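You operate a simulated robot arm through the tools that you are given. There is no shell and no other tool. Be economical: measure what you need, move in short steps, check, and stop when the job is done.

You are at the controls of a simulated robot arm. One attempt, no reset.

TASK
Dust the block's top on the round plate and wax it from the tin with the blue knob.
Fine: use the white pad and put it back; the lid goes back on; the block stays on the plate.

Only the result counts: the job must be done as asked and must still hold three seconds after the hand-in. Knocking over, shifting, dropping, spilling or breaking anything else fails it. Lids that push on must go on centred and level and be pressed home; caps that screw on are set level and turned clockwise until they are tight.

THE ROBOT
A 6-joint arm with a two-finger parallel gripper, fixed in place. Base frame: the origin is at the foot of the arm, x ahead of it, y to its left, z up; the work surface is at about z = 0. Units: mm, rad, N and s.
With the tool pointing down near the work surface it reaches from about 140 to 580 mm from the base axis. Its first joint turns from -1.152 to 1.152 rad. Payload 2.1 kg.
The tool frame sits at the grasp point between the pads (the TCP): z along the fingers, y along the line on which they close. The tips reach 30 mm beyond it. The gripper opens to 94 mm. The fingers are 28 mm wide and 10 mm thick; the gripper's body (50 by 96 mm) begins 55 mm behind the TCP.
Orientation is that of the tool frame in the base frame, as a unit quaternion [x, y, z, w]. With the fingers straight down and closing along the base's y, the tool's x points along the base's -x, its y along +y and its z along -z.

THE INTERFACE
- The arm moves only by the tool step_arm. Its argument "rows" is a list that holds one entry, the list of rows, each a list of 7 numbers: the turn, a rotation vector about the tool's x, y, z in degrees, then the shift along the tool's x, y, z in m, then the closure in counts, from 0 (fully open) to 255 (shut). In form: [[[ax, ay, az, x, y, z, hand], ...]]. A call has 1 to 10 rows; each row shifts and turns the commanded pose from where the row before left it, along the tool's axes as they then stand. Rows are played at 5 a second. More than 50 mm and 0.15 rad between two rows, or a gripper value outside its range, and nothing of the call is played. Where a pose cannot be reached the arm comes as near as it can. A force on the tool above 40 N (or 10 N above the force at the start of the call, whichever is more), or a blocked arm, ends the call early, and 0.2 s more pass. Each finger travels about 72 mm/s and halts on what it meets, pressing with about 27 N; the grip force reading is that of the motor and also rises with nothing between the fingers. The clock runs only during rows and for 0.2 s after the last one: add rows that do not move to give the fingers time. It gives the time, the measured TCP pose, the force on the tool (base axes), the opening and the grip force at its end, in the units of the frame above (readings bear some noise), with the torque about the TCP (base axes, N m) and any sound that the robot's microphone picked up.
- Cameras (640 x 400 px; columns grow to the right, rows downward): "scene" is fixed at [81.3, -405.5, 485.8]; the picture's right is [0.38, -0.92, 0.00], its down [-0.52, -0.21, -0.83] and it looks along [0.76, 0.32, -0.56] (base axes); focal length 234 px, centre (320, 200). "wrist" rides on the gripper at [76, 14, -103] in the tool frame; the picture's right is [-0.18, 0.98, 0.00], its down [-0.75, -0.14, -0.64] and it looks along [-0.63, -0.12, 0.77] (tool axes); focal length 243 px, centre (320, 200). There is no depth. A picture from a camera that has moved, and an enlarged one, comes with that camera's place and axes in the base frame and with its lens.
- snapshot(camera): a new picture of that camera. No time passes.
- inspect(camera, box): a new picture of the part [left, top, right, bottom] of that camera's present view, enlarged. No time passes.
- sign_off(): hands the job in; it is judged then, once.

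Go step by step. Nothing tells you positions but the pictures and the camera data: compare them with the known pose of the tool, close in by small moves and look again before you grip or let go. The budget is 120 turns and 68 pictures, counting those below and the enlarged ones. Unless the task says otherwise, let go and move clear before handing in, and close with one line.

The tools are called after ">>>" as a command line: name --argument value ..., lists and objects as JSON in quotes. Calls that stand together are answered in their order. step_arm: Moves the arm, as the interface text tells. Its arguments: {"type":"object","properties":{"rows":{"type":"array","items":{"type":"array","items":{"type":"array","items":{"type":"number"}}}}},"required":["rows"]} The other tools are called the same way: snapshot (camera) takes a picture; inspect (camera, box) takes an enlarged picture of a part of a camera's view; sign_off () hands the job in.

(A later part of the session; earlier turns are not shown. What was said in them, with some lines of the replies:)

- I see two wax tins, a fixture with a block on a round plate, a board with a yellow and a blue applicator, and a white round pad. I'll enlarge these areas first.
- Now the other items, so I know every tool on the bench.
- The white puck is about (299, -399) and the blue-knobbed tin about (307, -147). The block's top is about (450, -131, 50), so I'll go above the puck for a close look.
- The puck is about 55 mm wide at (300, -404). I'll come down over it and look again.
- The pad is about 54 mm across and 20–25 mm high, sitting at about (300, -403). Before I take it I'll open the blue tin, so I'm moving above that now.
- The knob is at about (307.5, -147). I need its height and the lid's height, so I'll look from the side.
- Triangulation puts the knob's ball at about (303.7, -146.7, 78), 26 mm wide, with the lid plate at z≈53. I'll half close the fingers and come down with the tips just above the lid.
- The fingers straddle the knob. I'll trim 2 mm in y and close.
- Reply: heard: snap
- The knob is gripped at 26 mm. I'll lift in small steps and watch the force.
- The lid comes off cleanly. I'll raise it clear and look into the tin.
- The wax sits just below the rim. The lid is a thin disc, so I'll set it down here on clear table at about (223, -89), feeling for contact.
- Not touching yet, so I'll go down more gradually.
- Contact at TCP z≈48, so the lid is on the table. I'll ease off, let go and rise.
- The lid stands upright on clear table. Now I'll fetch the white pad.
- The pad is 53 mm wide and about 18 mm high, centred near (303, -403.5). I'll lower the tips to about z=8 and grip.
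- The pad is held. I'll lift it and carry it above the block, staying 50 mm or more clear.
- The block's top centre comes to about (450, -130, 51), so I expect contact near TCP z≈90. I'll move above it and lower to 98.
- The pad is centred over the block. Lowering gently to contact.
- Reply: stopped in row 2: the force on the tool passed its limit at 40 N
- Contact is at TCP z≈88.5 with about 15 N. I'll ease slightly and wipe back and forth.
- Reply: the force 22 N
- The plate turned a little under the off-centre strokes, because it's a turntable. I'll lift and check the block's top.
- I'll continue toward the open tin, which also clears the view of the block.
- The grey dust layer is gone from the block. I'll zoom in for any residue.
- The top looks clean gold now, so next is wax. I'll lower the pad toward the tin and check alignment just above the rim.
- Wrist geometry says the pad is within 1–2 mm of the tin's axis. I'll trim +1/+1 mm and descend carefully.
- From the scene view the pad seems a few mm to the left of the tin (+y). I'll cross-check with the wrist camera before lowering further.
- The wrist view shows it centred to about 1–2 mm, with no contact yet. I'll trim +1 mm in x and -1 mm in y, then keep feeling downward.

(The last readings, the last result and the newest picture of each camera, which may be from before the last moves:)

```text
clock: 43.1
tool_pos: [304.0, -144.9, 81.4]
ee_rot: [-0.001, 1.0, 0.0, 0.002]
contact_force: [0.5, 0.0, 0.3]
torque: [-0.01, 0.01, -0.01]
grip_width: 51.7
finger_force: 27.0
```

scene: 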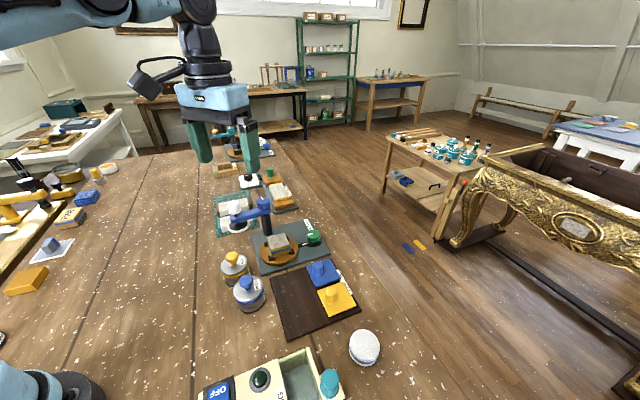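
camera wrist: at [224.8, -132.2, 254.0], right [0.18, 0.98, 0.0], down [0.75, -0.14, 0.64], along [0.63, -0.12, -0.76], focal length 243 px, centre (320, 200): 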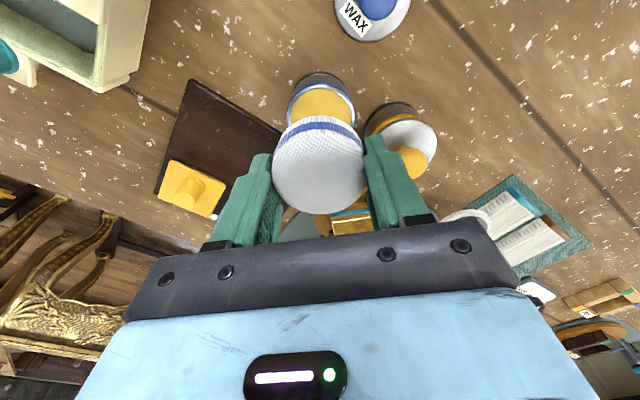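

>>> step_arm --rows '[[[0, 0, 0, 0, 0, 0.001, 255], [0, 0, 0, 0, 0, 0, 255]]]'

>>> step_arm --rows '[[[0, 0, 0, 0, 0, 0.001, 255], [0, 0, 0, 0, 0, 0, 255]]]'

>>> inspect --camera "scene" --box '[210, 250, 290, 320]'

```text
clock: 43.7
tool_pos: [302.9, -146.1, 82.2]
ee_rot: [-0.001, 1.0, 0.0, 0.002]
contact_force: [-1.3, 4.4, 37.1]
torque: [0.02, 0.43, -0.05]
grip_width: 51.9
finger_force: 26.8
```

```text
clock: 44.3
tool_pos: [304.1, -146.0, 79.7]
ee_rot: [-0.001, 1.0, 0.0, 0.002]
contact_force: [0.0, 3.5, 34.0]
torque: [0.05, -0.02, -0.02]
grip_width: 52.0
finger_force: 27.2
```

```text
5.71 times, centred on (250, 285) of scene
camera zoom: at [81.2, -405.4, 485.9], right [0.38, -0.92, 0.0], down [-0.52, -0.21, -0.83], along [0.76, 0.32, -0.56], focal length 1339 px, centre (720, -286)
```

zoom: 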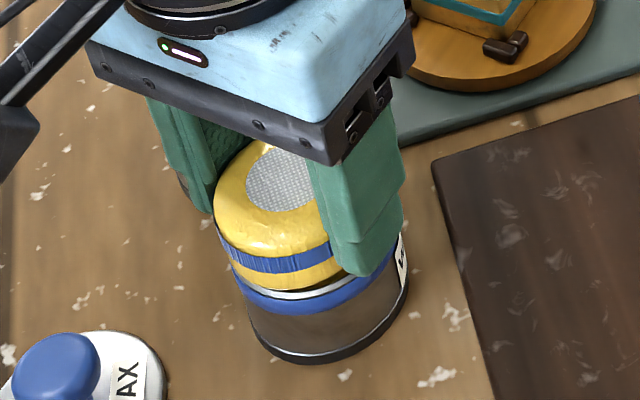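

The pad has clearly taken up yellow wax. I'll lift straight off and check the tin stays put.

>>> step_arm --rows '[[[0, 0, 0, 0, 0, -0.002, 255], [0, 0, 0, 0, 0, -0.004, 255], [0, 0, 0, 0, 0, -0.01, 255], [0, 0, 0, 0, 0, -0.02, 255], [0, 0, 0, 0, 0, -0.035, 255], [0, 0, 0, 0, 0, 0, 255]]]'

>>> snapshot --camera "scene"

```text
clock: 45.7
tool_pos: [302.5, -146.1, 151.6]
ee_rot: [0.0, 1.0, 0.0, 0.002]
contact_force: [-0.3, -0.1, 0.0]
torque: [-0.01, 0.01, -0.03]
grip_width: 52.0
finger_force: 27.1
```

```text
28 pictures are left
```

scene: 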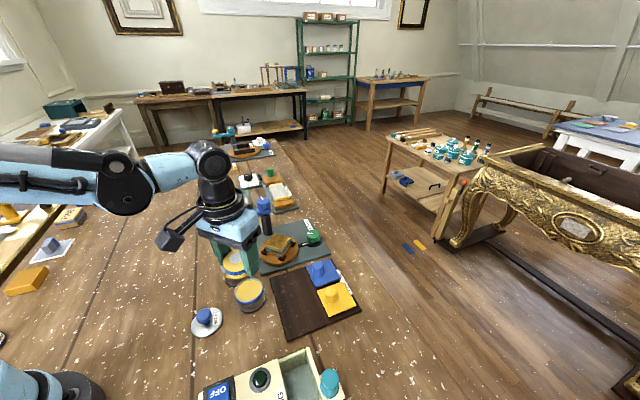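

Tin and lid are in place. Now I'll carry the waxed pad to the block.

>>> step_arm --rows '[[[0, 0, 0, -0.037, 0.004, 0, 255], [0, 0, 0, -0.037, 0.004, 0, 255], [0, 0, 0, -0.037, 0.004, 0, 255], [0, 0, 0, -0.0365, 0.003, 0, 255], [0, 0, 0, 0, 0, 0.03, 255], [0, 0, 0, 0, 0, 0.026, 255], [0, 0, 0, 0, 0, 0.004, 255], [0, 0, 0, 0, 0, 0, 255]]]'

>>> step_arm --rows '[[[0, 0, 0, 0, 0, 0.0015, 255], [0, 0, 0, 0, 0, 0, 255]]]'

>>> step_arm --rows '[[[0, 0, 0, 0, 0, 0.001, 255], [0, 0, 0, 0, 0, 0, 255]]]'

```text
clock: 47.5
tool_pos: [452.1, -131.3, 91.6]
ee_rot: [-0.001, 1.0, 0.001, 0.002]
contact_force: [-0.7, 0.0, -0.1]
torque: [0.01, 0.03, 0.01]
grip_width: 51.9
finger_force: 27.2
```

```text
clock: 48.1
tool_pos: [450.6, -132.3, 90.5]
ee_rot: [-0.001, 1.0, 0.001, 0.001]
contact_force: [0.5, 0.3, -0.6]
torque: [-0.01, -0.01, -0.02]
grip_width: 52.0
finger_force: 27.0
```

```text
clock: 48.7
tool_pos: [451.0, -131.3, 88.5]
ee_rot: [-0.001, 1.0, 0.001, 0.001]
contact_force: [0.2, -0.9, -0.2]
torque: [0.01, 0.0, 0.03]
grip_width: 52.1
finger_force: 27.0
```

>>> step_arm --rows '[[[0, 0, 0, 0, 0, 0.0007, 255], [0, 0, 0, 0, 0, 0, 255]]]'

>>> step_arm --rows '[[[0, 0, 0, 0, 0, 0.0007, 255], [0, 0, 0, 0, 0, 0, 255]]]'

```text
clock: 49.3
tool_pos: [452.8, -131.5, 87.9]
ee_rot: [-0.001, 1.0, 0.001, 0.003]
contact_force: [-0.9, 0.7, -0.5]
torque: [0.02, -0.01, -0.03]
grip_width: 52.0
finger_force: 26.7
```

```text
clock: 49.9
tool_pos: [450.5, -130.4, 89.1]
ee_rot: [-0.001, 1.0, 0.002, 0.002]
contact_force: [0.5, 0.9, -0.6]
torque: [0.0, 0.02, -0.01]
grip_width: 52.0
finger_force: 27.0
```

>>> step_arm --rows '[[[0, 0, 0, 0, 0, 0.0007, 255], [0, 0, 0, 0, 0, 0, 255]]]'

>>> step_arm --rows '[[[0, 0, 0, 0, 0, 0.0005, 255], [0, 0, 0, 0, 0, 0, 255]]]'

```text
clock: 50.5
tool_pos: [452.1, -130.2, 86.5]
ee_rot: [-0.001, 1.0, 0.001, 0.002]
contact_force: [-0.4, -0.8, -0.1]
torque: [0.02, 0.04, 0.03]
grip_width: 52.1
finger_force: 26.6
```

```text
clock: 51.1
tool_pos: [452.0, -131.6, 86.6]
ee_rot: [-0.001, 1.0, 0.001, 0.002]
contact_force: [-0.8, 0.8, -0.6]
torque: [0.01, -0.02, 0.02]
grip_width: 52.1
finger_force: 27.5
```

>>> step_arm --rows '[[[0, 0, 0, 0, 0, 0.0007, 255], [0, 0, 0, 0, 0, 0, 255]]]'

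>>> step_arm --rows '[[[0, 0, 0, 0, 0, 0.0005, 255], [0, 0, 0, 0, 0, 0, 255]]]'

>>> inspect --camera "scene" --box '[240, 200, 320, 270]'

```text
clock: 51.7
tool_pos: [452.3, -130.4, 85.4]
ee_rot: [-0.001, 1.0, 0.002, 0.002]
contact_force: [0.0, -0.3, 17.8]
torque: [0.0, -0.23, 0.01]
grip_width: 52.1
finger_force: 26.6
```

```text
clock: 52.3
tool_pos: [452.5, -130.3, 86.0]
ee_rot: [-0.001, 1.0, 0.001, 0.001]
contact_force: [0.5, 0.7, 28.9]
torque: [-0.01, -0.25, 0.02]
grip_width: 52.1
finger_force: 26.6
```

```text
5.71 times, centred on (280, 235) of scene
camera zoom: at [81.1, -405.4, 485.9], right [0.38, -0.92, 0.0], down [-0.52, -0.21, -0.83], along [0.76, 0.32, -0.56], focal length 1339 px, centre (549, 0)
```

zoom: 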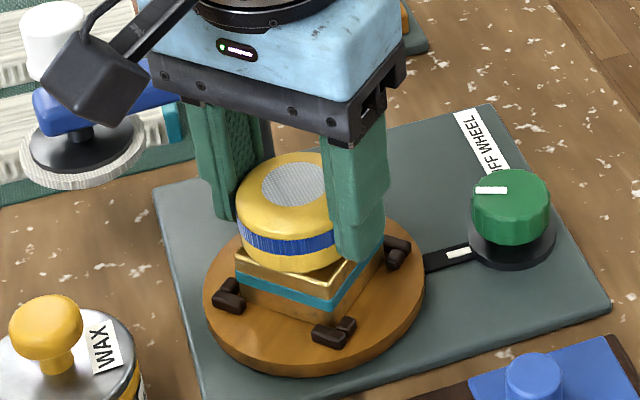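

Now stroking: crossing lines through the centre, so the plate doesn't turn.

>>> step_arm --rows '[[[0, 0, 0, -0.005, 0, -0.0005, 255], [0, 0, 0, -0.007, 0, 0, 255], [0, 0, 0, 0.008, 0, 0, 255], [0, 0, 0, 0.008, 0, 0, 255], [0, 0, 0, 0.008, 0, 0, 255], [0, 0, 0, 0.008, 0, 0, 255], [0, 0, 0, -0.008, 0, 0, 255], [0, 0, 0, -0.01, 0, 0, 255], [0, 0, 0, 0, 0.007, 0, 255], [0, 0, 0, 0, 0.007, 0, 255]]]'

>>> step_arm --rows '[[[0, 0, 0, 0, -0.007, 0, 255], [0, 0, 0, 0, -0.007, 0, 255], [0, 0, 0, 0, -0.007, 0, 255], [0, 0, 0, 0, -0.007, 0, 255], [0, 0, 0, 0, 0.007, 0, 255], [0, 0, 0, 0, 0.007, 0, 255], [0, 0, 0, -0.005, 0.005, 0, 255], [0, 0, 0, -0.005, 0.005, 0, 255], [0, 0, 0, 0.005, -0.005, 0, 255], [0, 0, 0, 0.005, -0.005, 0, 255]]]'

>>> step_arm --rows '[[[0, 0, 0, 0.005, -0.005, 0, 255], [0, 0, 0, 0.005, -0.005, 0, 255], [0, 0, 0, -0.005, 0.005, 0, 255], [0, 0, 0, -0.005, 0.005, 0, 255], [0, 0, 0, 0.005, 0.005, 0, 255], [0, 0, 0, 0.005, 0.005, 0, 255], [0, 0, 0, -0.005, -0.005, 0, 255], [0, 0, 0, -0.005, -0.005, 0, 255], [0, 0, 0, -0.005, -0.005, 0, 255], [0, 0, 0, -0.005, -0.005, 0, 255]]]'

>>> inspect --camera "scene" --box '[240, 200, 320, 270]'

```text
clock: 54.5
tool_pos: [450.4, -116.4, 84.7]
ee_rot: [-0.001, 1.0, -0.001, 0.003]
contact_force: [1.7, -5.0, 10.9]
torque: [-0.28, -0.14, -0.01]
grip_width: 52.0
finger_force: 26.7
```

```text
clock: 56.7
tool_pos: [450.9, -131.2, 85.2]
ee_rot: [-0.001, 1.0, 0.001, 0.002]
contact_force: [2.3, 3.0, 6.0]
torque: [0.1, -0.15, 0.04]
grip_width: 51.8
finger_force: 27.2
```

```text
clock: 58.9
tool_pos: [459.6, -141.3, 86.4]
ee_rot: [-0.001, 1.0, 0.0, 0.002]
contact_force: [-0.5, 2.6, 4.2]
torque: [0.11, 0.04, 0.02]
grip_width: 51.9
finger_force: 26.9
```

```text
5.71 times, centred on (280, 235) of scene
camera zoom: at [81.2, -405.5, 485.8], right [0.38, -0.92, 0.0], down [-0.52, -0.21, -0.83], along [0.76, 0.32, -0.56], focal length 1339 px, centre (549, 0)
```

zoom: 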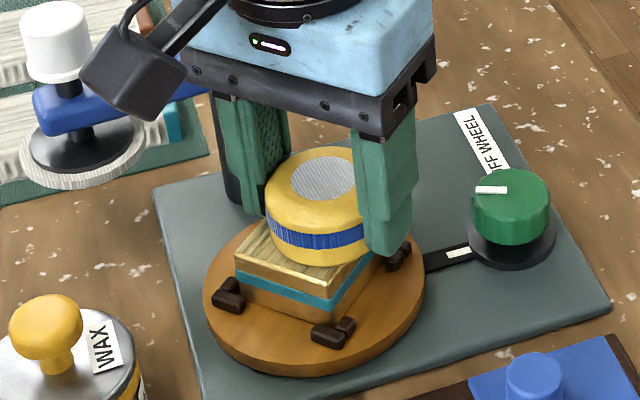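

The surface is changing as it takes wax. I'll lift off and inspect the whole top.

>>> step_arm --rows '[[[0, 0, 0, 0, 0, -0.015, 255], [0, 0, 0, 0, 0, -0.04, 255], [0, 0, 0, 0.03, -0.04, -0.01, 255], [0, 0, 0, 0.03, -0.035, 0, 255], [0, 0, 0, 0, -0.045, 0, 255], [0, 0, 0, 0, 0, 0, 255]]]'

>>> inspect --camera "scene" --box '[265, 225, 325, 270]'

>>> snapshot --camera "wrist"

```text
refused: row 3 steps farther than a row can; nothing moved
```

```text
8.89 times, centred on (295, 248) of scene
camera zoom: at [81.2, -405.5, 485.8], right [0.38, -0.92, 0.0], down [-0.52, -0.21, -0.83], along [0.76, 0.32, -0.56], focal length 2083 px, centre (542, -222)
```

zoom: 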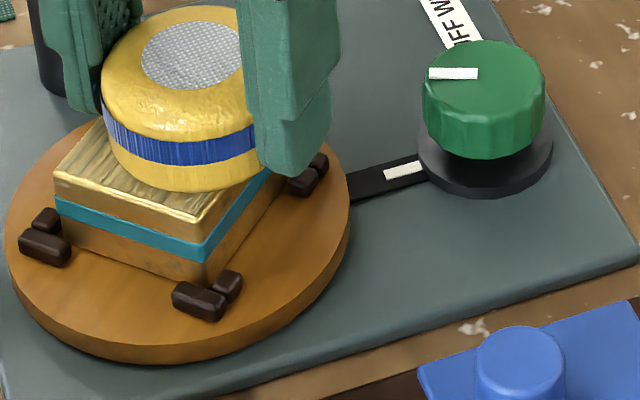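

```text
24 pictures are left
camera wrist: at [383.2, -127.6, 187.8], right [0.18, 0.98, 0.0], down [0.75, -0.14, 0.64], along [0.63, -0.12, -0.76], focal length 243 px, centre (320, 200)
```

wrist: 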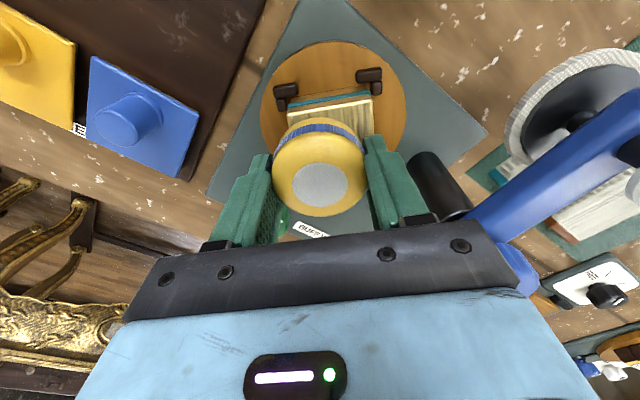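

The move was refused because one row was too long. The waxed area shows streaks, so I'll lift off with shorter rows.

>>> step_arm --rows '[[[0, 0, 0, 0, 0, -0.015, 255], [0, 0, 0, 0, 0, -0.04, 255], [0, 0, 0, 0.025, -0.035, -0.01, 255], [0, 0, 0, 0.025, -0.035, 0, 255], [0, 0, 0, 0.015, -0.04, 0, 255], [0, 0, 0, 0.01, -0.04, 0, 255], [0, 0, 0, 0, 0, 0, 255]]]'

>>> inspect --camera "scene" --box '[265, 225, 325, 270]'

```text
clock: 60.5
tool_pos: [386.4, -291.7, 149.2]
ee_rot: [0.0, 1.0, 0.001, 0.001]
contact_force: [-0.4, 0.4, 0.0]
torque: [-0.03, -0.01, -0.02]
grip_width: 52.1
finger_force: 27.5
```

```text
8.89 times, centred on (295, 248) of scene
camera zoom: at [81.2, -405.5, 485.8], right [0.38, -0.92, 0.0], down [-0.52, -0.21, -0.83], along [0.76, 0.32, -0.56], focal length 2083 px, centre (542, -222)
```

zoom: 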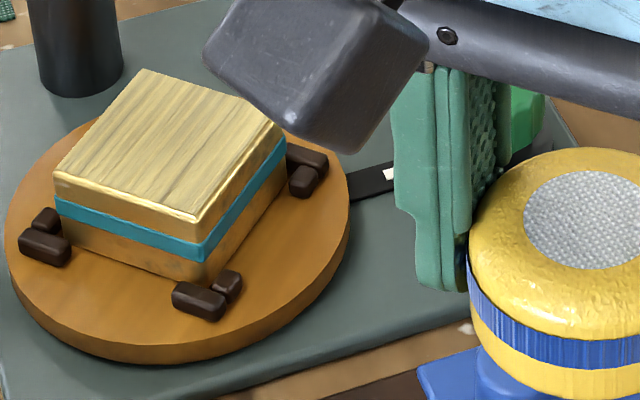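

The whole visible top has an even waxed streak. I'll take the pad back to its spot at about (304, -403.5).

>>> step_arm --rows '[[[0, 0, 0, 0.0206, -0.028, 0, 255], [0, 0, 0, 0.0206, -0.028, 0, 255], [0, 0, 0, 0.0206, -0.028, 0, 255], [0, 0, 0, 0.0206, -0.028, 0, 255], [0, 0, 0, 0, 0, 0.035, 255], [0, 0, 0, 0, 0, 0.035, 255], [0, 0, 0, 0, 0, 0.034, 255], [0, 0, 0, 0, 0, 0, 255], [0, 0, 0, 0, 0, 0, 255]]]'

>>> inspect --camera "scene" --box '[265, 225, 325, 270]'

>>> inspect --camera "scene" --box '[310, 280, 430, 370]'

```text
clock: 62.5
tool_pos: [302.8, -403.0, 44.0]
ee_rot: [-0.001, 1.0, 0.001, 0.001]
contact_force: [0.4, -0.2, -0.2]
torque: [-0.02, 0.01, 0.02]
grip_width: 51.9
finger_force: 26.7
```

```text
8.89 times, centred on (295, 248) of scene
camera zoom: at [81.3, -405.5, 485.8], right [0.38, -0.92, 0.0], down [-0.52, -0.21, -0.83], along [0.76, 0.32, -0.56], focal length 2083 px, centre (542, -222)
```

zoom: 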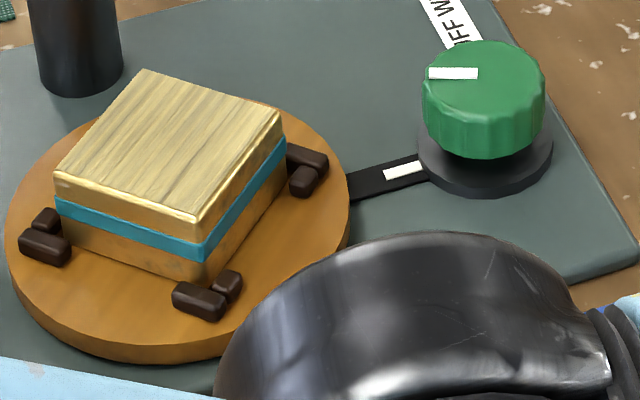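

```text
4.44 times, centred on (370, 325) of scene
camera zoom: at [81.3, -405.5, 485.8], right [0.38, -0.92, 0.0], down [-0.52, -0.21, -0.83], along [0.76, 0.32, -0.56], focal length 1042 px, centre (98, -356)
```

zoom: 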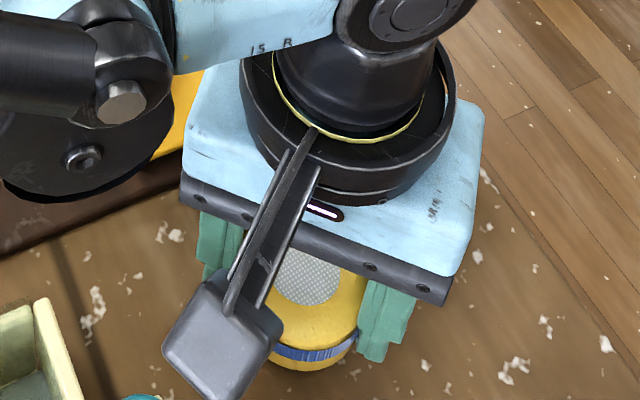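

The block's top is evenly waxed and clean. Now lowering the pad to the table.

>>> step_arm --rows '[[[0, 0, 0, 0, 0, 0.003, 255], [0, 0, 0, 0, 0, 0.002, 255], [0, 0, 0, 0, 0, 0, 255]]]'

>>> step_arm --rows '[[[0, 0, 0, 0, 0, 0.001, 255], [0, 0, 0, 0, 0, 0, 255]]]'

>>> step_arm --rows '[[[0, 0, 0, 0, 0, 0.001, 255], [0, 0, 0, 0, 0, 0, 255]]]'

```text
clock: 63.3
tool_pos: [303.4, -403.1, 38.7]
ee_rot: [0.0, 1.0, 0.001, 0.002]
contact_force: [-0.2, -0.5, -0.2]
torque: [-0.01, 0.01, 0.0]
grip_width: 52.0
finger_force: 27.1
```

```text
clock: 63.9
tool_pos: [303.3, -402.3, 38.9]
ee_rot: [-0.001, 1.0, 0.001, 0.002]
contact_force: [0.2, -0.5, 0.1]
torque: [-0.03, 0.02, 0.0]
grip_width: 52.3
finger_force: 27.0
```

```text
clock: 64.5
tool_pos: [302.2, -402.9, 37.5]
ee_rot: [-0.001, 1.0, 0.001, 0.002]
contact_force: [-0.2, 0.2, -0.3]
torque: [0.01, 0.0, -0.02]
grip_width: 52.1
finger_force: 27.1
```

>>> step_arm --rows '[[[0, 0, 0, 0, 0, 0.001, 255], [0, 0, 0, 0, 0, 0, 255]]]'

>>> step_arm --rows '[[[0, 0, 0, 0, 0, 0.0007, 255], [0, 0, 0, 0, 0, 0, 255]]]'

>>> step_arm --rows '[[[0, 0, 0, 0, 0, 0.0007, 255], [0, 0, 0, 0, 0, 0, 255]]]'

```text
clock: 65.1
tool_pos: [302.6, -402.1, 37.4]
ee_rot: [-0.002, 1.0, 0.001, 0.001]
contact_force: [0.5, -0.1, -0.6]
torque: [0.02, 0.03, 0.01]
grip_width: 51.9
finger_force: 26.5
```

```text
clock: 65.7
tool_pos: [302.5, -402.8, 36.2]
ee_rot: [-0.001, 1.0, 0.001, 0.001]
contact_force: [-0.4, 0.4, -0.3]
torque: [0.0, 0.0, 0.01]
grip_width: 51.8
finger_force: 26.8
```

```text
clock: 66.3
tool_pos: [302.9, -402.8, 35.7]
ee_rot: [-0.001, 1.0, 0.001, 0.002]
contact_force: [-1.3, 0.1, 2.7]
torque: [0.0, -0.07, 0.01]
grip_width: 51.9
finger_force: 27.1
```

Touching lightly at 2.7 N. I'll open the fingers and rise.

>>> step_arm --rows '[[[0, 0, 0, 0, 0, 0, 110], [0, 0, 0, 0, 0, 0, 60], [0, 0, 0, 0, 0, 0, 0], [0, 0, 0, 0, 0, 0, 0], [0, 0, 0, 0, 0, -0.03, 0], [0, 0, 0, 0, 0, -0.045, 0], [0, 0, 0, 0, 0, -0.045, 0], [0, 0, 0, 0, 0, 0, 0]]]'

>>> snapshot --camera "wrist"

```text
clock: 68.1
tool_pos: [303.3, -404.7, 156.1]
ee_rot: [0.0, 1.0, 0.002, 0.002]
contact_force: [0.1, -0.4, 0.2]
torque: [-0.04, -0.02, -0.02]
grip_width: 94.1
finger_force: 0.0
```

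```text
20 pictures are left
camera wrist: at [226.8, -390.0, 258.9], right [0.18, 0.98, 0.0], down [0.75, -0.14, 0.64], along [0.63, -0.12, -0.76], focal length 243 px, centre (320, 200)
```

wrist: 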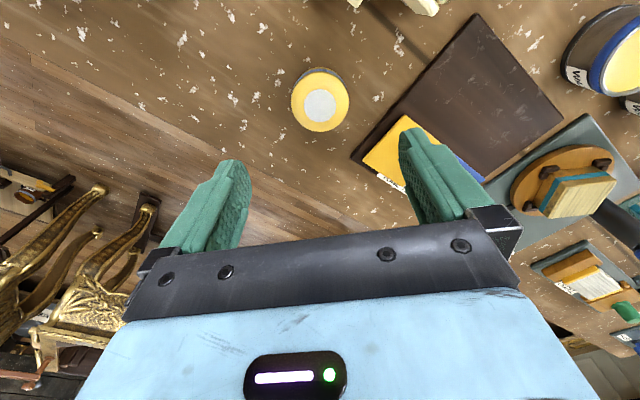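

The pad is back upright on its spot. Now for the lid: moving back above it.

>>> step_arm --rows '[[[0, 0, 0, 0.0096, 0.0394, 0, 0], [0, 0, 0, 0.0096, 0.0394, 0, 60], [0, 0, 0, 0.0096, 0.0394, 0, 120], [0, 0, 0, 0.0096, 0.0394, 0, 120], [0, 0, 0, 0.0096, 0.0394, 0, 120], [0, 0, 0, 0.0096, 0.0394, 0, 120], [0, 0, 0, 0.0096, 0.0394, 0, 120], [0, 0, 0, 0.0096, 0.0394, 0, 120], [0, 0, 0, 0, 0, 0.045, 120], [0, 0, 0, 0, 0, 0.025, 120]]]'

>>> step_arm --rows '[[[0, 0, 0, 0, 0, 0, 120], [0, 0, 0, 0, 0, 0, 120]]]'

>>> snapshot --camera "wrist"

```text
clock: 70.3
tool_pos: [225.8, -88.1, 86.7]
ee_rot: [0.0, 1.0, 0.001, 0.002]
contact_force: [-0.5, 0.1, 1.0]
torque: [-0.01, 0.02, 0.02]
grip_width: 49.9
finger_force: 0.1
```

```text
clock: 70.9
tool_pos: [225.6, -87.6, 87.6]
ee_rot: [-0.001, 1.0, 0.001, 0.002]
contact_force: [-0.6, -0.3, 0.6]
torque: [-0.02, 0.03, -0.01]
grip_width: 49.4
finger_force: 0.1
```

```text
19 pictures are left
camera wrist: at [149.4, -74.4, 189.1], right [0.18, 0.98, 0.0], down [0.75, -0.14, 0.64], along [0.63, -0.12, -0.76], focal length 243 px, centre (320, 200)
```

wrist: 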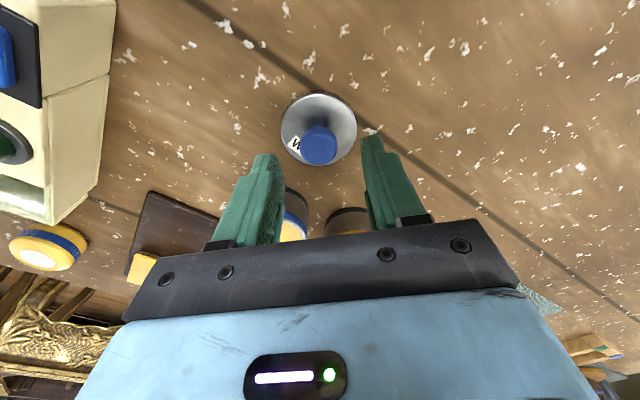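

The knob is at about (226.5, -89). I'll descend, grip and lift a little.

>>> step_arm --rows '[[[0, 0, 0, -0.0005, -0.001, 0.02, 120], [0, 0, 0, 0, 0, 0.018, 120], [0, 0, 0, 0, 0, 0, 120], [0, 0, 0, 0, 0, 0, 170], [0, 0, 0, 0, 0, 0, 200], [0, 0, 0, 0, 0, 0, 255], [0, 0, 0, 0, 0, 0, 255], [0, 0, 0, 0, 0, 0, 255]]]'

>>> step_arm --rows '[[[0, 0, 0, 0, 0, -0.01, 255], [0, 0, 0, 0, 0, -0.04, 255], [0, 0, 0, 0, 0, -0.045, 255], [0, 0, 0, 0, 0, -0.005, 255], [0, 0, 0, 0, 0, 0, 255], [0, 0, 0, 0, 0, 0, 255]]]'

>>> inspect --camera "wrist" --box '[240, 80, 400, 280]'

```text
clock: 72.7
tool_pos: [225.0, -89.9, 49.8]
ee_rot: [-0.001, 1.0, 0.001, 0.002]
contact_force: [-0.8, -0.1, -0.5]
torque: [0.0, 0.05, 0.0]
grip_width: 25.6
finger_force: 27.0
```

```text
clock: 74.1
tool_pos: [223.4, -89.0, 147.8]
ee_rot: [-0.001, 1.0, 0.0, 0.001]
contact_force: [0.0, 0.2, -0.2]
torque: [0.03, 0.01, 0.0]
grip_width: 25.5
finger_force: 27.4
```

```text
2.00 times, centred on (320, 180) of wrist
camera zoom: at [147.8, -75.6, 251.0], right [0.18, 0.98, 0.0], down [0.75, -0.14, 0.64], along [0.63, -0.12, -0.76], focal length 485 px, centre (320, 240)
```

zoom: 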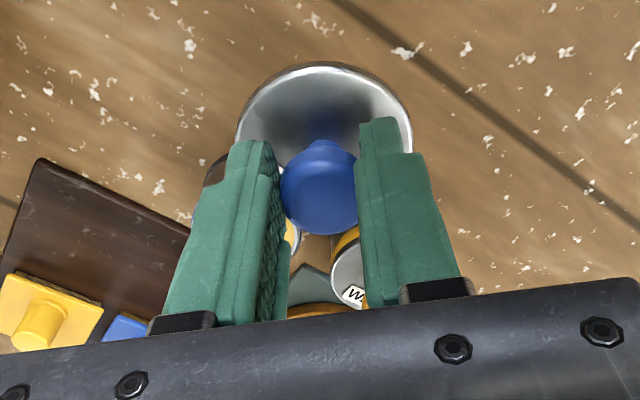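

The lid hangs level and sits in the grip as before. I'll carry it back above the tin.

>>> step_arm --rows '[[[0, 0, 0, -0.0257, -0.0188, 0, 255], [0, 0, 0, -0.0257, -0.0188, 0, 255], [0, 0, 0, -0.0257, -0.0189, 0, 255], [0, 0, 0, 0, 0, 0.02, 255], [0, 0, 0, 0, 0, 0.02, 255], [0, 0, 0, 0, 0, 0, 255], [0, 0, 0, 0, 0, 0, 255]]]'

>>> step_arm --rows '[[[0, 0, 0, 0, 0, 0, 255]]]'

>>> step_arm --rows '[[[0, 0, 0, 0, 0, 0, 255]]]'

>>> inspect --camera "wrist" --box '[240, 60, 400, 200]'

>>> inspect --camera "scene" --box '[200, 230, 296, 320]'

```text
clock: 75.7
tool_pos: [302.2, -145.6, 106.8]
ee_rot: [-0.001, 1.0, 0.0, 0.002]
contact_force: [-0.5, 0.3, 0.2]
torque: [-0.01, 0.04, 0.01]
grip_width: 25.5
finger_force: 27.2
```

```text
clock: 76.1
tool_pos: [302.3, -146.7, 107.2]
ee_rot: [-0.001, 1.0, 0.001, 0.001]
contact_force: [-0.7, -0.4, 0.1]
torque: [0.02, -0.01, 0.0]
grip_width: 25.5
finger_force: 26.5
```

```text
clock: 76.5
tool_pos: [302.3, -145.7, 107.1]
ee_rot: [0.0, 1.0, 0.001, 0.001]
contact_force: [-0.1, -0.6, -0.1]
torque: [-0.01, 0.01, -0.04]
grip_width: 25.5
finger_force: 27.1
```

```text
2.86 times, centred on (320, 130) of wrist
camera zoom: at [226.0, -131.6, 209.7], right [0.18, 0.98, 0.0], down [0.75, -0.14, 0.64], along [0.63, -0.12, -0.76], focal length 693 px, centre (320, 400)
```

zoom: 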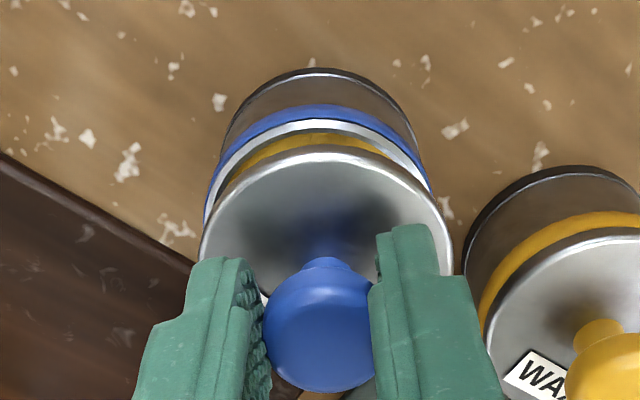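

```text
4.44 times, centred on (248, 275) of scene
camera zoom: at [81.3, -405.5, 485.8], right [0.38, -0.92, 0.0], down [-0.52, -0.21, -0.83], along [0.76, 0.32, -0.56], focal length 1042 px, centre (640, -133)
```

zoom: 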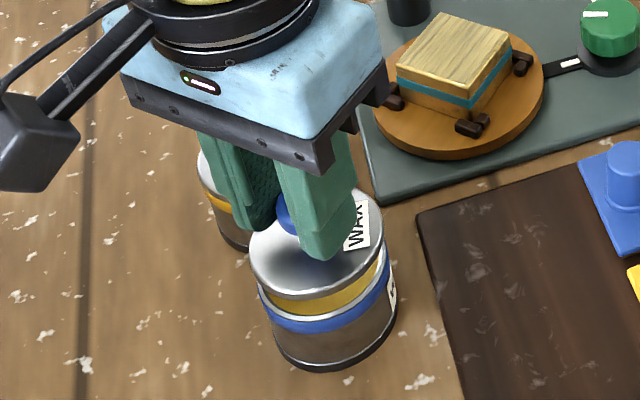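

The lid is concentric to about 1 mm. I'll trim -0.7 mm in y and lower toward the seat (TCP z≈90), feeling for contact.

>>> step_arm --rows '[[[0, 0, 0, 0, -0.0007, 0.006, 255], [0, 0, 0, 0, 0, 0.006, 255], [0, 0, 0, 0, 0, 0.002, 255], [0, 0, 0, 0, 0, 0, 255]]]'

>>> step_arm --rows '[[[0, 0, 0, 0, 0, 0.001, 255], [0, 0, 0, 0, 0, 0, 255]]]'

>>> step_arm --rows '[[[0, 0, 0, 0, 0, 0.001, 255], [0, 0, 0, 0, 0, 0, 255]]]'

```text
clock: 77.5
tool_pos: [302.9, -147.2, 93.8]
ee_rot: [-0.002, 1.0, 0.0, 0.001]
contact_force: [-0.1, 0.1, -0.4]
torque: [0.01, 0.03, 0.0]
grip_width: 25.3
finger_force: 27.0
```

```text
clock: 78.1
tool_pos: [302.7, -145.1, 93.4]
ee_rot: [-0.001, 1.0, 0.001, 0.002]
contact_force: [-3.4, 0.2, 24.8]
torque: [0.01, -0.17, 0.02]
grip_width: 25.5
finger_force: 27.5
```

```text
clock: 78.7
tool_pos: [303.3, -146.9, 92.5]
ee_rot: [-0.001, 1.0, 0.0, 0.001]
contact_force: [-7.6, -0.4, 32.4]
torque: [-0.01, -0.06, 0.07]
grip_width: 25.7
finger_force: 26.6
```

Contact is about 2.5 mm above the seated height, with the rim pushing in -x. I'll look before pressing.

>>> inspect --camera "scene" --box '[215, 250, 285, 315]'

>>> inspect --camera "wrist" --box '[260, 80, 390, 180]'

```text
6.15 times, centred on (250, 282) of scene
camera zoom: at [81.2, -405.4, 485.9], right [0.38, -0.92, 0.0], down [-0.52, -0.21, -0.83], along [0.76, 0.32, -0.56], focal length 1442 px, centre (751, -308)
```

zoom: 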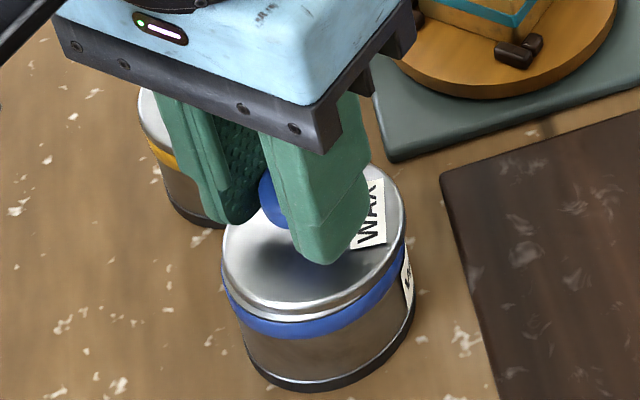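

```text
4.00 times, centred on (325, 130) of wrist
camera zoom: at [227.1, -132.5, 194.5], right [0.18, 0.98, 0.0], down [0.75, -0.14, 0.64], along [0.63, -0.12, -0.77], focal length 970 px, centre (300, 480)
```

zoom: 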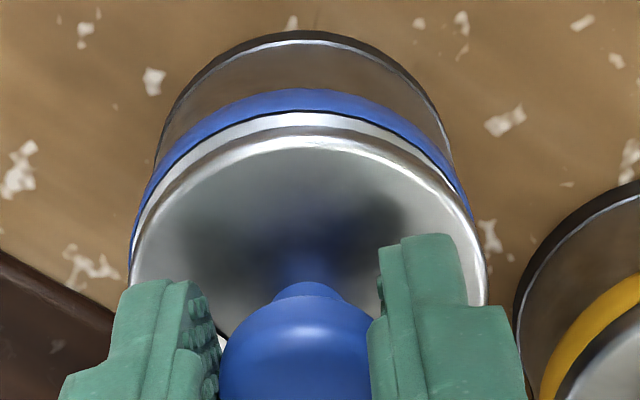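

It's well centred with only a small gap left. I'll ease 0.5 mm in -x and press on.

>>> step_arm --rows '[[[0, 0, 0, 0.0005, 0, 0, 255], [0, 0, 0, 0, 0, 0.001, 255], [0, 0, 0, 0, 0, 0, 255]]]'

>>> step_arm --rows '[[[0, 0, 0, 0, 0, 0.001, 255], [0, 0, 0, 0, 0, 0, 255]]]'

```text
clock: 79.5
tool_pos: [302.7, -146.7, 90.9]
ee_rot: [-0.001, 1.0, 0.0, 0.003]
contact_force: [1.7, -1.6, 32.5]
torque: [-0.05, -0.3, 0.02]
grip_width: 25.4
finger_force: 27.4
```

```text
clock: 80.1
tool_pos: [303.2, -146.2, 90.8]
ee_rot: [-0.001, 1.0, 0.002, 0.002]
contact_force: [8.6, -1.4, 30.7]
torque: [-0.06, -0.55, 0.04]
grip_width: 25.5
finger_force: 26.9
```

The force is plateauing, so the fingers may be slipping on the knob. I'll release, close the fingers above it and press the lid home from the top.

>>> step_arm --rows '[[[0, 0, 0, 0, 0, -0.001, 255], [0, 0, 0, 0, 0, 0, 180], [0, 0, 0, 0, 0, 0, 120], [0, 0, 0, 0, 0, 0, 120], [0, 0, 0, 0, 0, -0.03, 120], [0, 0, 0, 0, 0, -0.02, 120], [0, 0, 0, 0, 0, 0, 255], [0, 0, 0, 0, 0, 0, 255], [0, 0, 0, 0, 0, 0, 255]]]'

>>> inspect --camera "scene" --box '[215, 250, 285, 315]'

>>> inspect --camera "wrist" --box '[260, 60, 390, 180]'

```text
clock: 82.1
tool_pos: [302.7, -147.8, 142.3]
ee_rot: [-0.002, 1.0, 0.001, 0.002]
contact_force: [0.1, -0.6, -1.3]
torque: [0.05, -0.01, 0.0]
grip_width: 0.1
finger_force: 27.0
heard: snap
```

```text
6.15 times, centred on (250, 282) of scene
camera zoom: at [81.3, -405.5, 485.8], right [0.38, -0.92, 0.0], down [-0.52, -0.21, -0.83], along [0.76, 0.32, -0.56], focal length 1442 px, centre (751, -308)
```

zoom: 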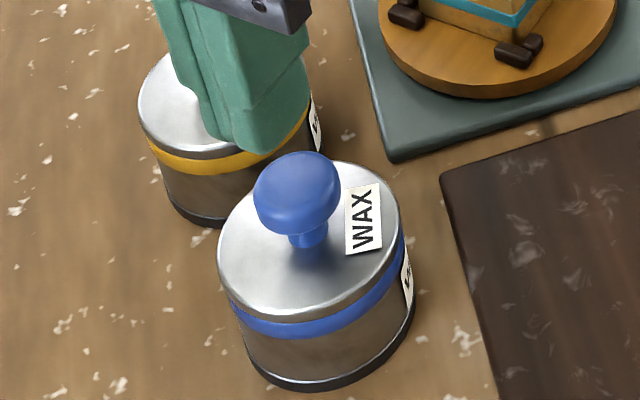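

```text
3.33 times, centred on (325, 120) of wrist
camera zoom: at [226.2, -132.8, 244.2], right [0.18, 0.98, 0.0], down [0.75, -0.14, 0.64], along [0.63, -0.12, -0.76], focal length 809 px, centre (303, 467)
```

zoom: 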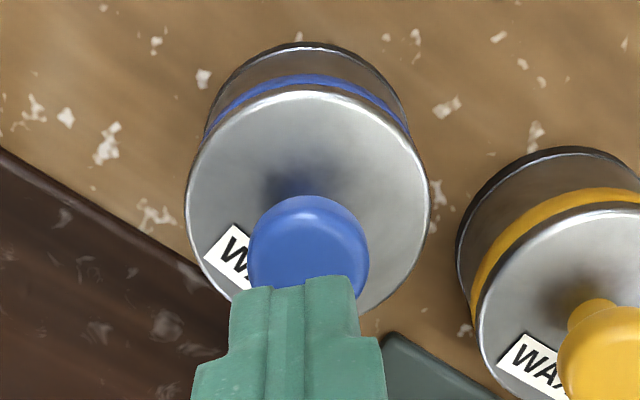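

The lid looks seated and concentric, and a snap was heard. I'll press down on the knob to be sure it's home and level.

>>> step_arm --rows '[[[0, 0, 0, 0, 0.001, 0.01, 255], [0, 0, 0, 0, 0, 0.009, 255], [0, 0, 0, 0, 0, 0.001, 255], [0, 0, 0, 0, 0, 0, 255]]]'

>>> step_arm --rows '[[[0, 0, 0, 0, 0, 0.001, 255], [0, 0, 0, 0, 0, 0.001, 255], [0, 0, 0, 0, 0, 0.001, 255], [0, 0, 0, 0, 0, 0.001, 255], [0, 0, 0, 0, 0, 0.001, 255], [0, 0, 0, 0, 0, 0.001, 255], [0, 0, 0, 0, 0, 0, 255]]]'

```text
clock: 83.1
tool_pos: [301.9, -145.2, 121.3]
ee_rot: [-0.001, 1.0, 0.002, 0.002]
contact_force: [0.6, 0.7, -0.6]
torque: [0.0, -0.01, 0.0]
grip_width: 0.0
finger_force: 26.9
```

```text
clock: 84.7
tool_pos: [301.8, -145.0, 115.1]
ee_rot: [0.0, 1.0, 0.0, 0.001]
contact_force: [0.0, -0.5, 0.0]
torque: [0.01, 0.02, -0.03]
grip_width: 0.0
finger_force: 26.9
```

>>> step_arm --rows '[[[0, 0, 0, 0, 0, 0.001, 255], [0, 0, 0, 0, 0, 0.001, 255], [0, 0, 0, 0, 0, 0.001, 255], [0, 0, 0, 0, 0, 0.001, 255], [0, 0, 0, 0, 0, 0, 255]]]'

>>> step_arm --rows '[[[0, 0, 0, 0, 0, 0.001, 255], [0, 0, 0, 0, 0, 0.001, 255], [0, 0, 0, 0, 0, 0, 255]]]'

```text
clock: 85.9
tool_pos: [302.0, -143.9, 111.4]
ee_rot: [-0.001, 1.0, 0.001, 0.001]
contact_force: [-0.3, 0.4, -0.2]
torque: [-0.01, -0.01, 0.04]
grip_width: 0.0
finger_force: 26.8
```

```text
clock: 86.7
tool_pos: [302.4, -145.2, 109.2]
ee_rot: [0.0, 1.0, 0.001, 0.002]
contact_force: [-0.4, 0.5, -0.1]
torque: [0.04, -0.01, 0.01]
grip_width: 0.0
finger_force: 26.9
```

>>> inspect --camera "scene" --box '[215, 250, 285, 315]'

```text
6.15 times, centred on (250, 282) of scene
camera zoom: at [81.3, -405.5, 485.8], right [0.38, -0.92, 0.0], down [-0.52, -0.21, -0.83], along [0.76, 0.32, -0.56], focal length 1442 px, centre (751, -308)
```

zoom: 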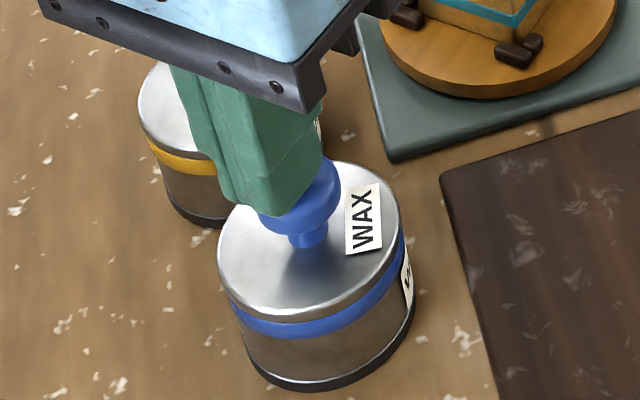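

The tips are right at the knob's top now. Continuing in small steps.

>>> step_arm --rows '[[[0, 0, 0, 0, 0, 0.001, 255], [0, 0, 0, 0, 0, 0.0005, 255], [0, 0, 0, 0, 0, 0, 255]]]'

>>> step_arm --rows '[[[0, 0, 0, 0, 0, 0.001, 255], [0, 0, 0, 0, 0, 0, 255]]]'

>>> step_arm --rows '[[[0, 0, 0, 0, 0, 0.001, 255], [0, 0, 0, 0, 0, 0, 255]]]'

```text
clock: 87.5
tool_pos: [302.8, -143.1, 107.8]
ee_rot: [-0.001, 1.0, 0.001, 0.002]
contact_force: [-0.6, 0.8, 4.2]
torque: [-0.03, 0.0, 0.0]
grip_width: 0.2
finger_force: 27.3
```

```text
clock: 88.1
tool_pos: [302.1, -144.8, 107.2]
ee_rot: [-0.001, 1.0, 0.001, 0.001]
contact_force: [-6.1, 4.4, 38.2]
torque: [0.14, 0.13, 0.04]
grip_width: 0.1
finger_force: 27.3
```

```text
clock: 88.4
tool_pos: [302.5, -144.8, 108.0]
ee_rot: [-0.001, 1.0, 0.001, 0.0]
contact_force: [-2.0, 2.2, 17.6]
torque: [0.06, -0.01, 0.0]
grip_width: 0.0
finger_force: 27.1
stopped in row 1: the force on the tool passed its limit at 56 N (the readings are from after the stop); the commanded pose is now the measured one
```

It took up to 56 N solidly without sinking, so the lid is home. I'll rise clear and check everything.

>>> step_arm --rows '[[[0, 0, 0, 0, 0, -0.02, 255], [0, 0, 0, 0, 0, -0.045, 255], [0, 0, 0, 0, 0, -0.045, 200], [0, 0, 0, 0.04, 0.02, 0, 120], [0, 0, 0, 0.03, 0.03, -0.02, 60], [0, 0, 0, 0, 0.04, 0, 0], [0, 0, 0, 0, 0.04, 0, 0], [0, 0, 0, 0, 0, 0, 0]]]'

>>> inspect --camera "scene" --box '[215, 245, 285, 315]'

>>> snapshot --camera "scene"

>>> snapshot --camera "wrist"

```text
clock: 90.2
tool_pos: [232.7, -14.0, 238.5]
ee_rot: [0.0, 1.0, 0.001, 0.001]
contact_force: [-0.2, 0.1, 0.2]
torque: [-0.01, -0.01, -0.02]
grip_width: 93.9
finger_force: 0.1
```

```text
5.71 times, centred on (250, 280) of scene
camera zoom: at [81.3, -405.5, 485.8], right [0.38, -0.92, 0.0], down [-0.52, -0.21, -0.83], along [0.76, 0.32, -0.56], focal length 1339 px, centre (720, -257)
```

zoom: 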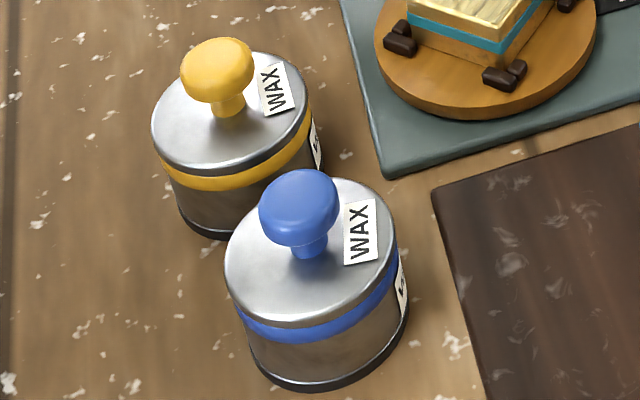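

```text
9 pictures are left
```

scene: 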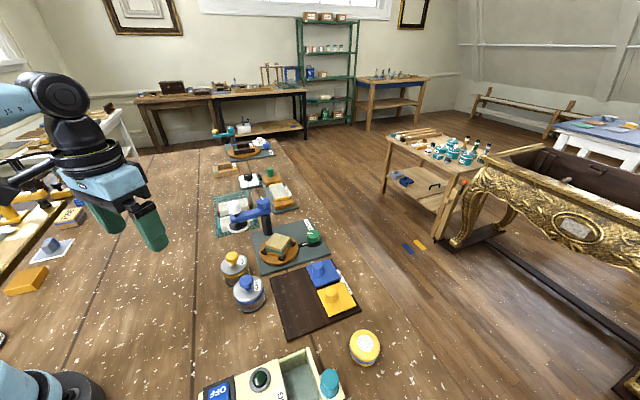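

```text
8 pictures are left
camera wrist: at [156.4, -0.7, 340.7], right [0.18, 0.98, 0.0], down [0.75, -0.14, 0.64], along [0.63, -0.12, -0.77], focal length 243 px, centre (320, 200)
```

wrist: 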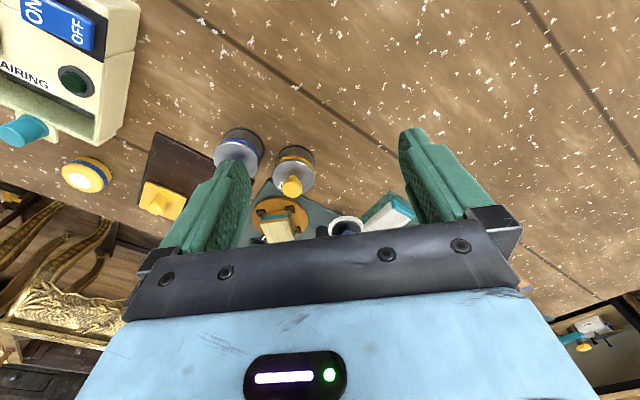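

The lid is level and matches its neighbour and its starting look. The block is on the plate and waxed, the pad is back in its place, and nothing else has moved. Handing in.

>>> sign_off

```text
The job is handed in.
```

The block's top is dusted and waxed from the blue-knob tin, the white pad is back on its spot, the lid is pressed home and the block is still on the plate. The round plate turned a little during dusting, and I left it that way.
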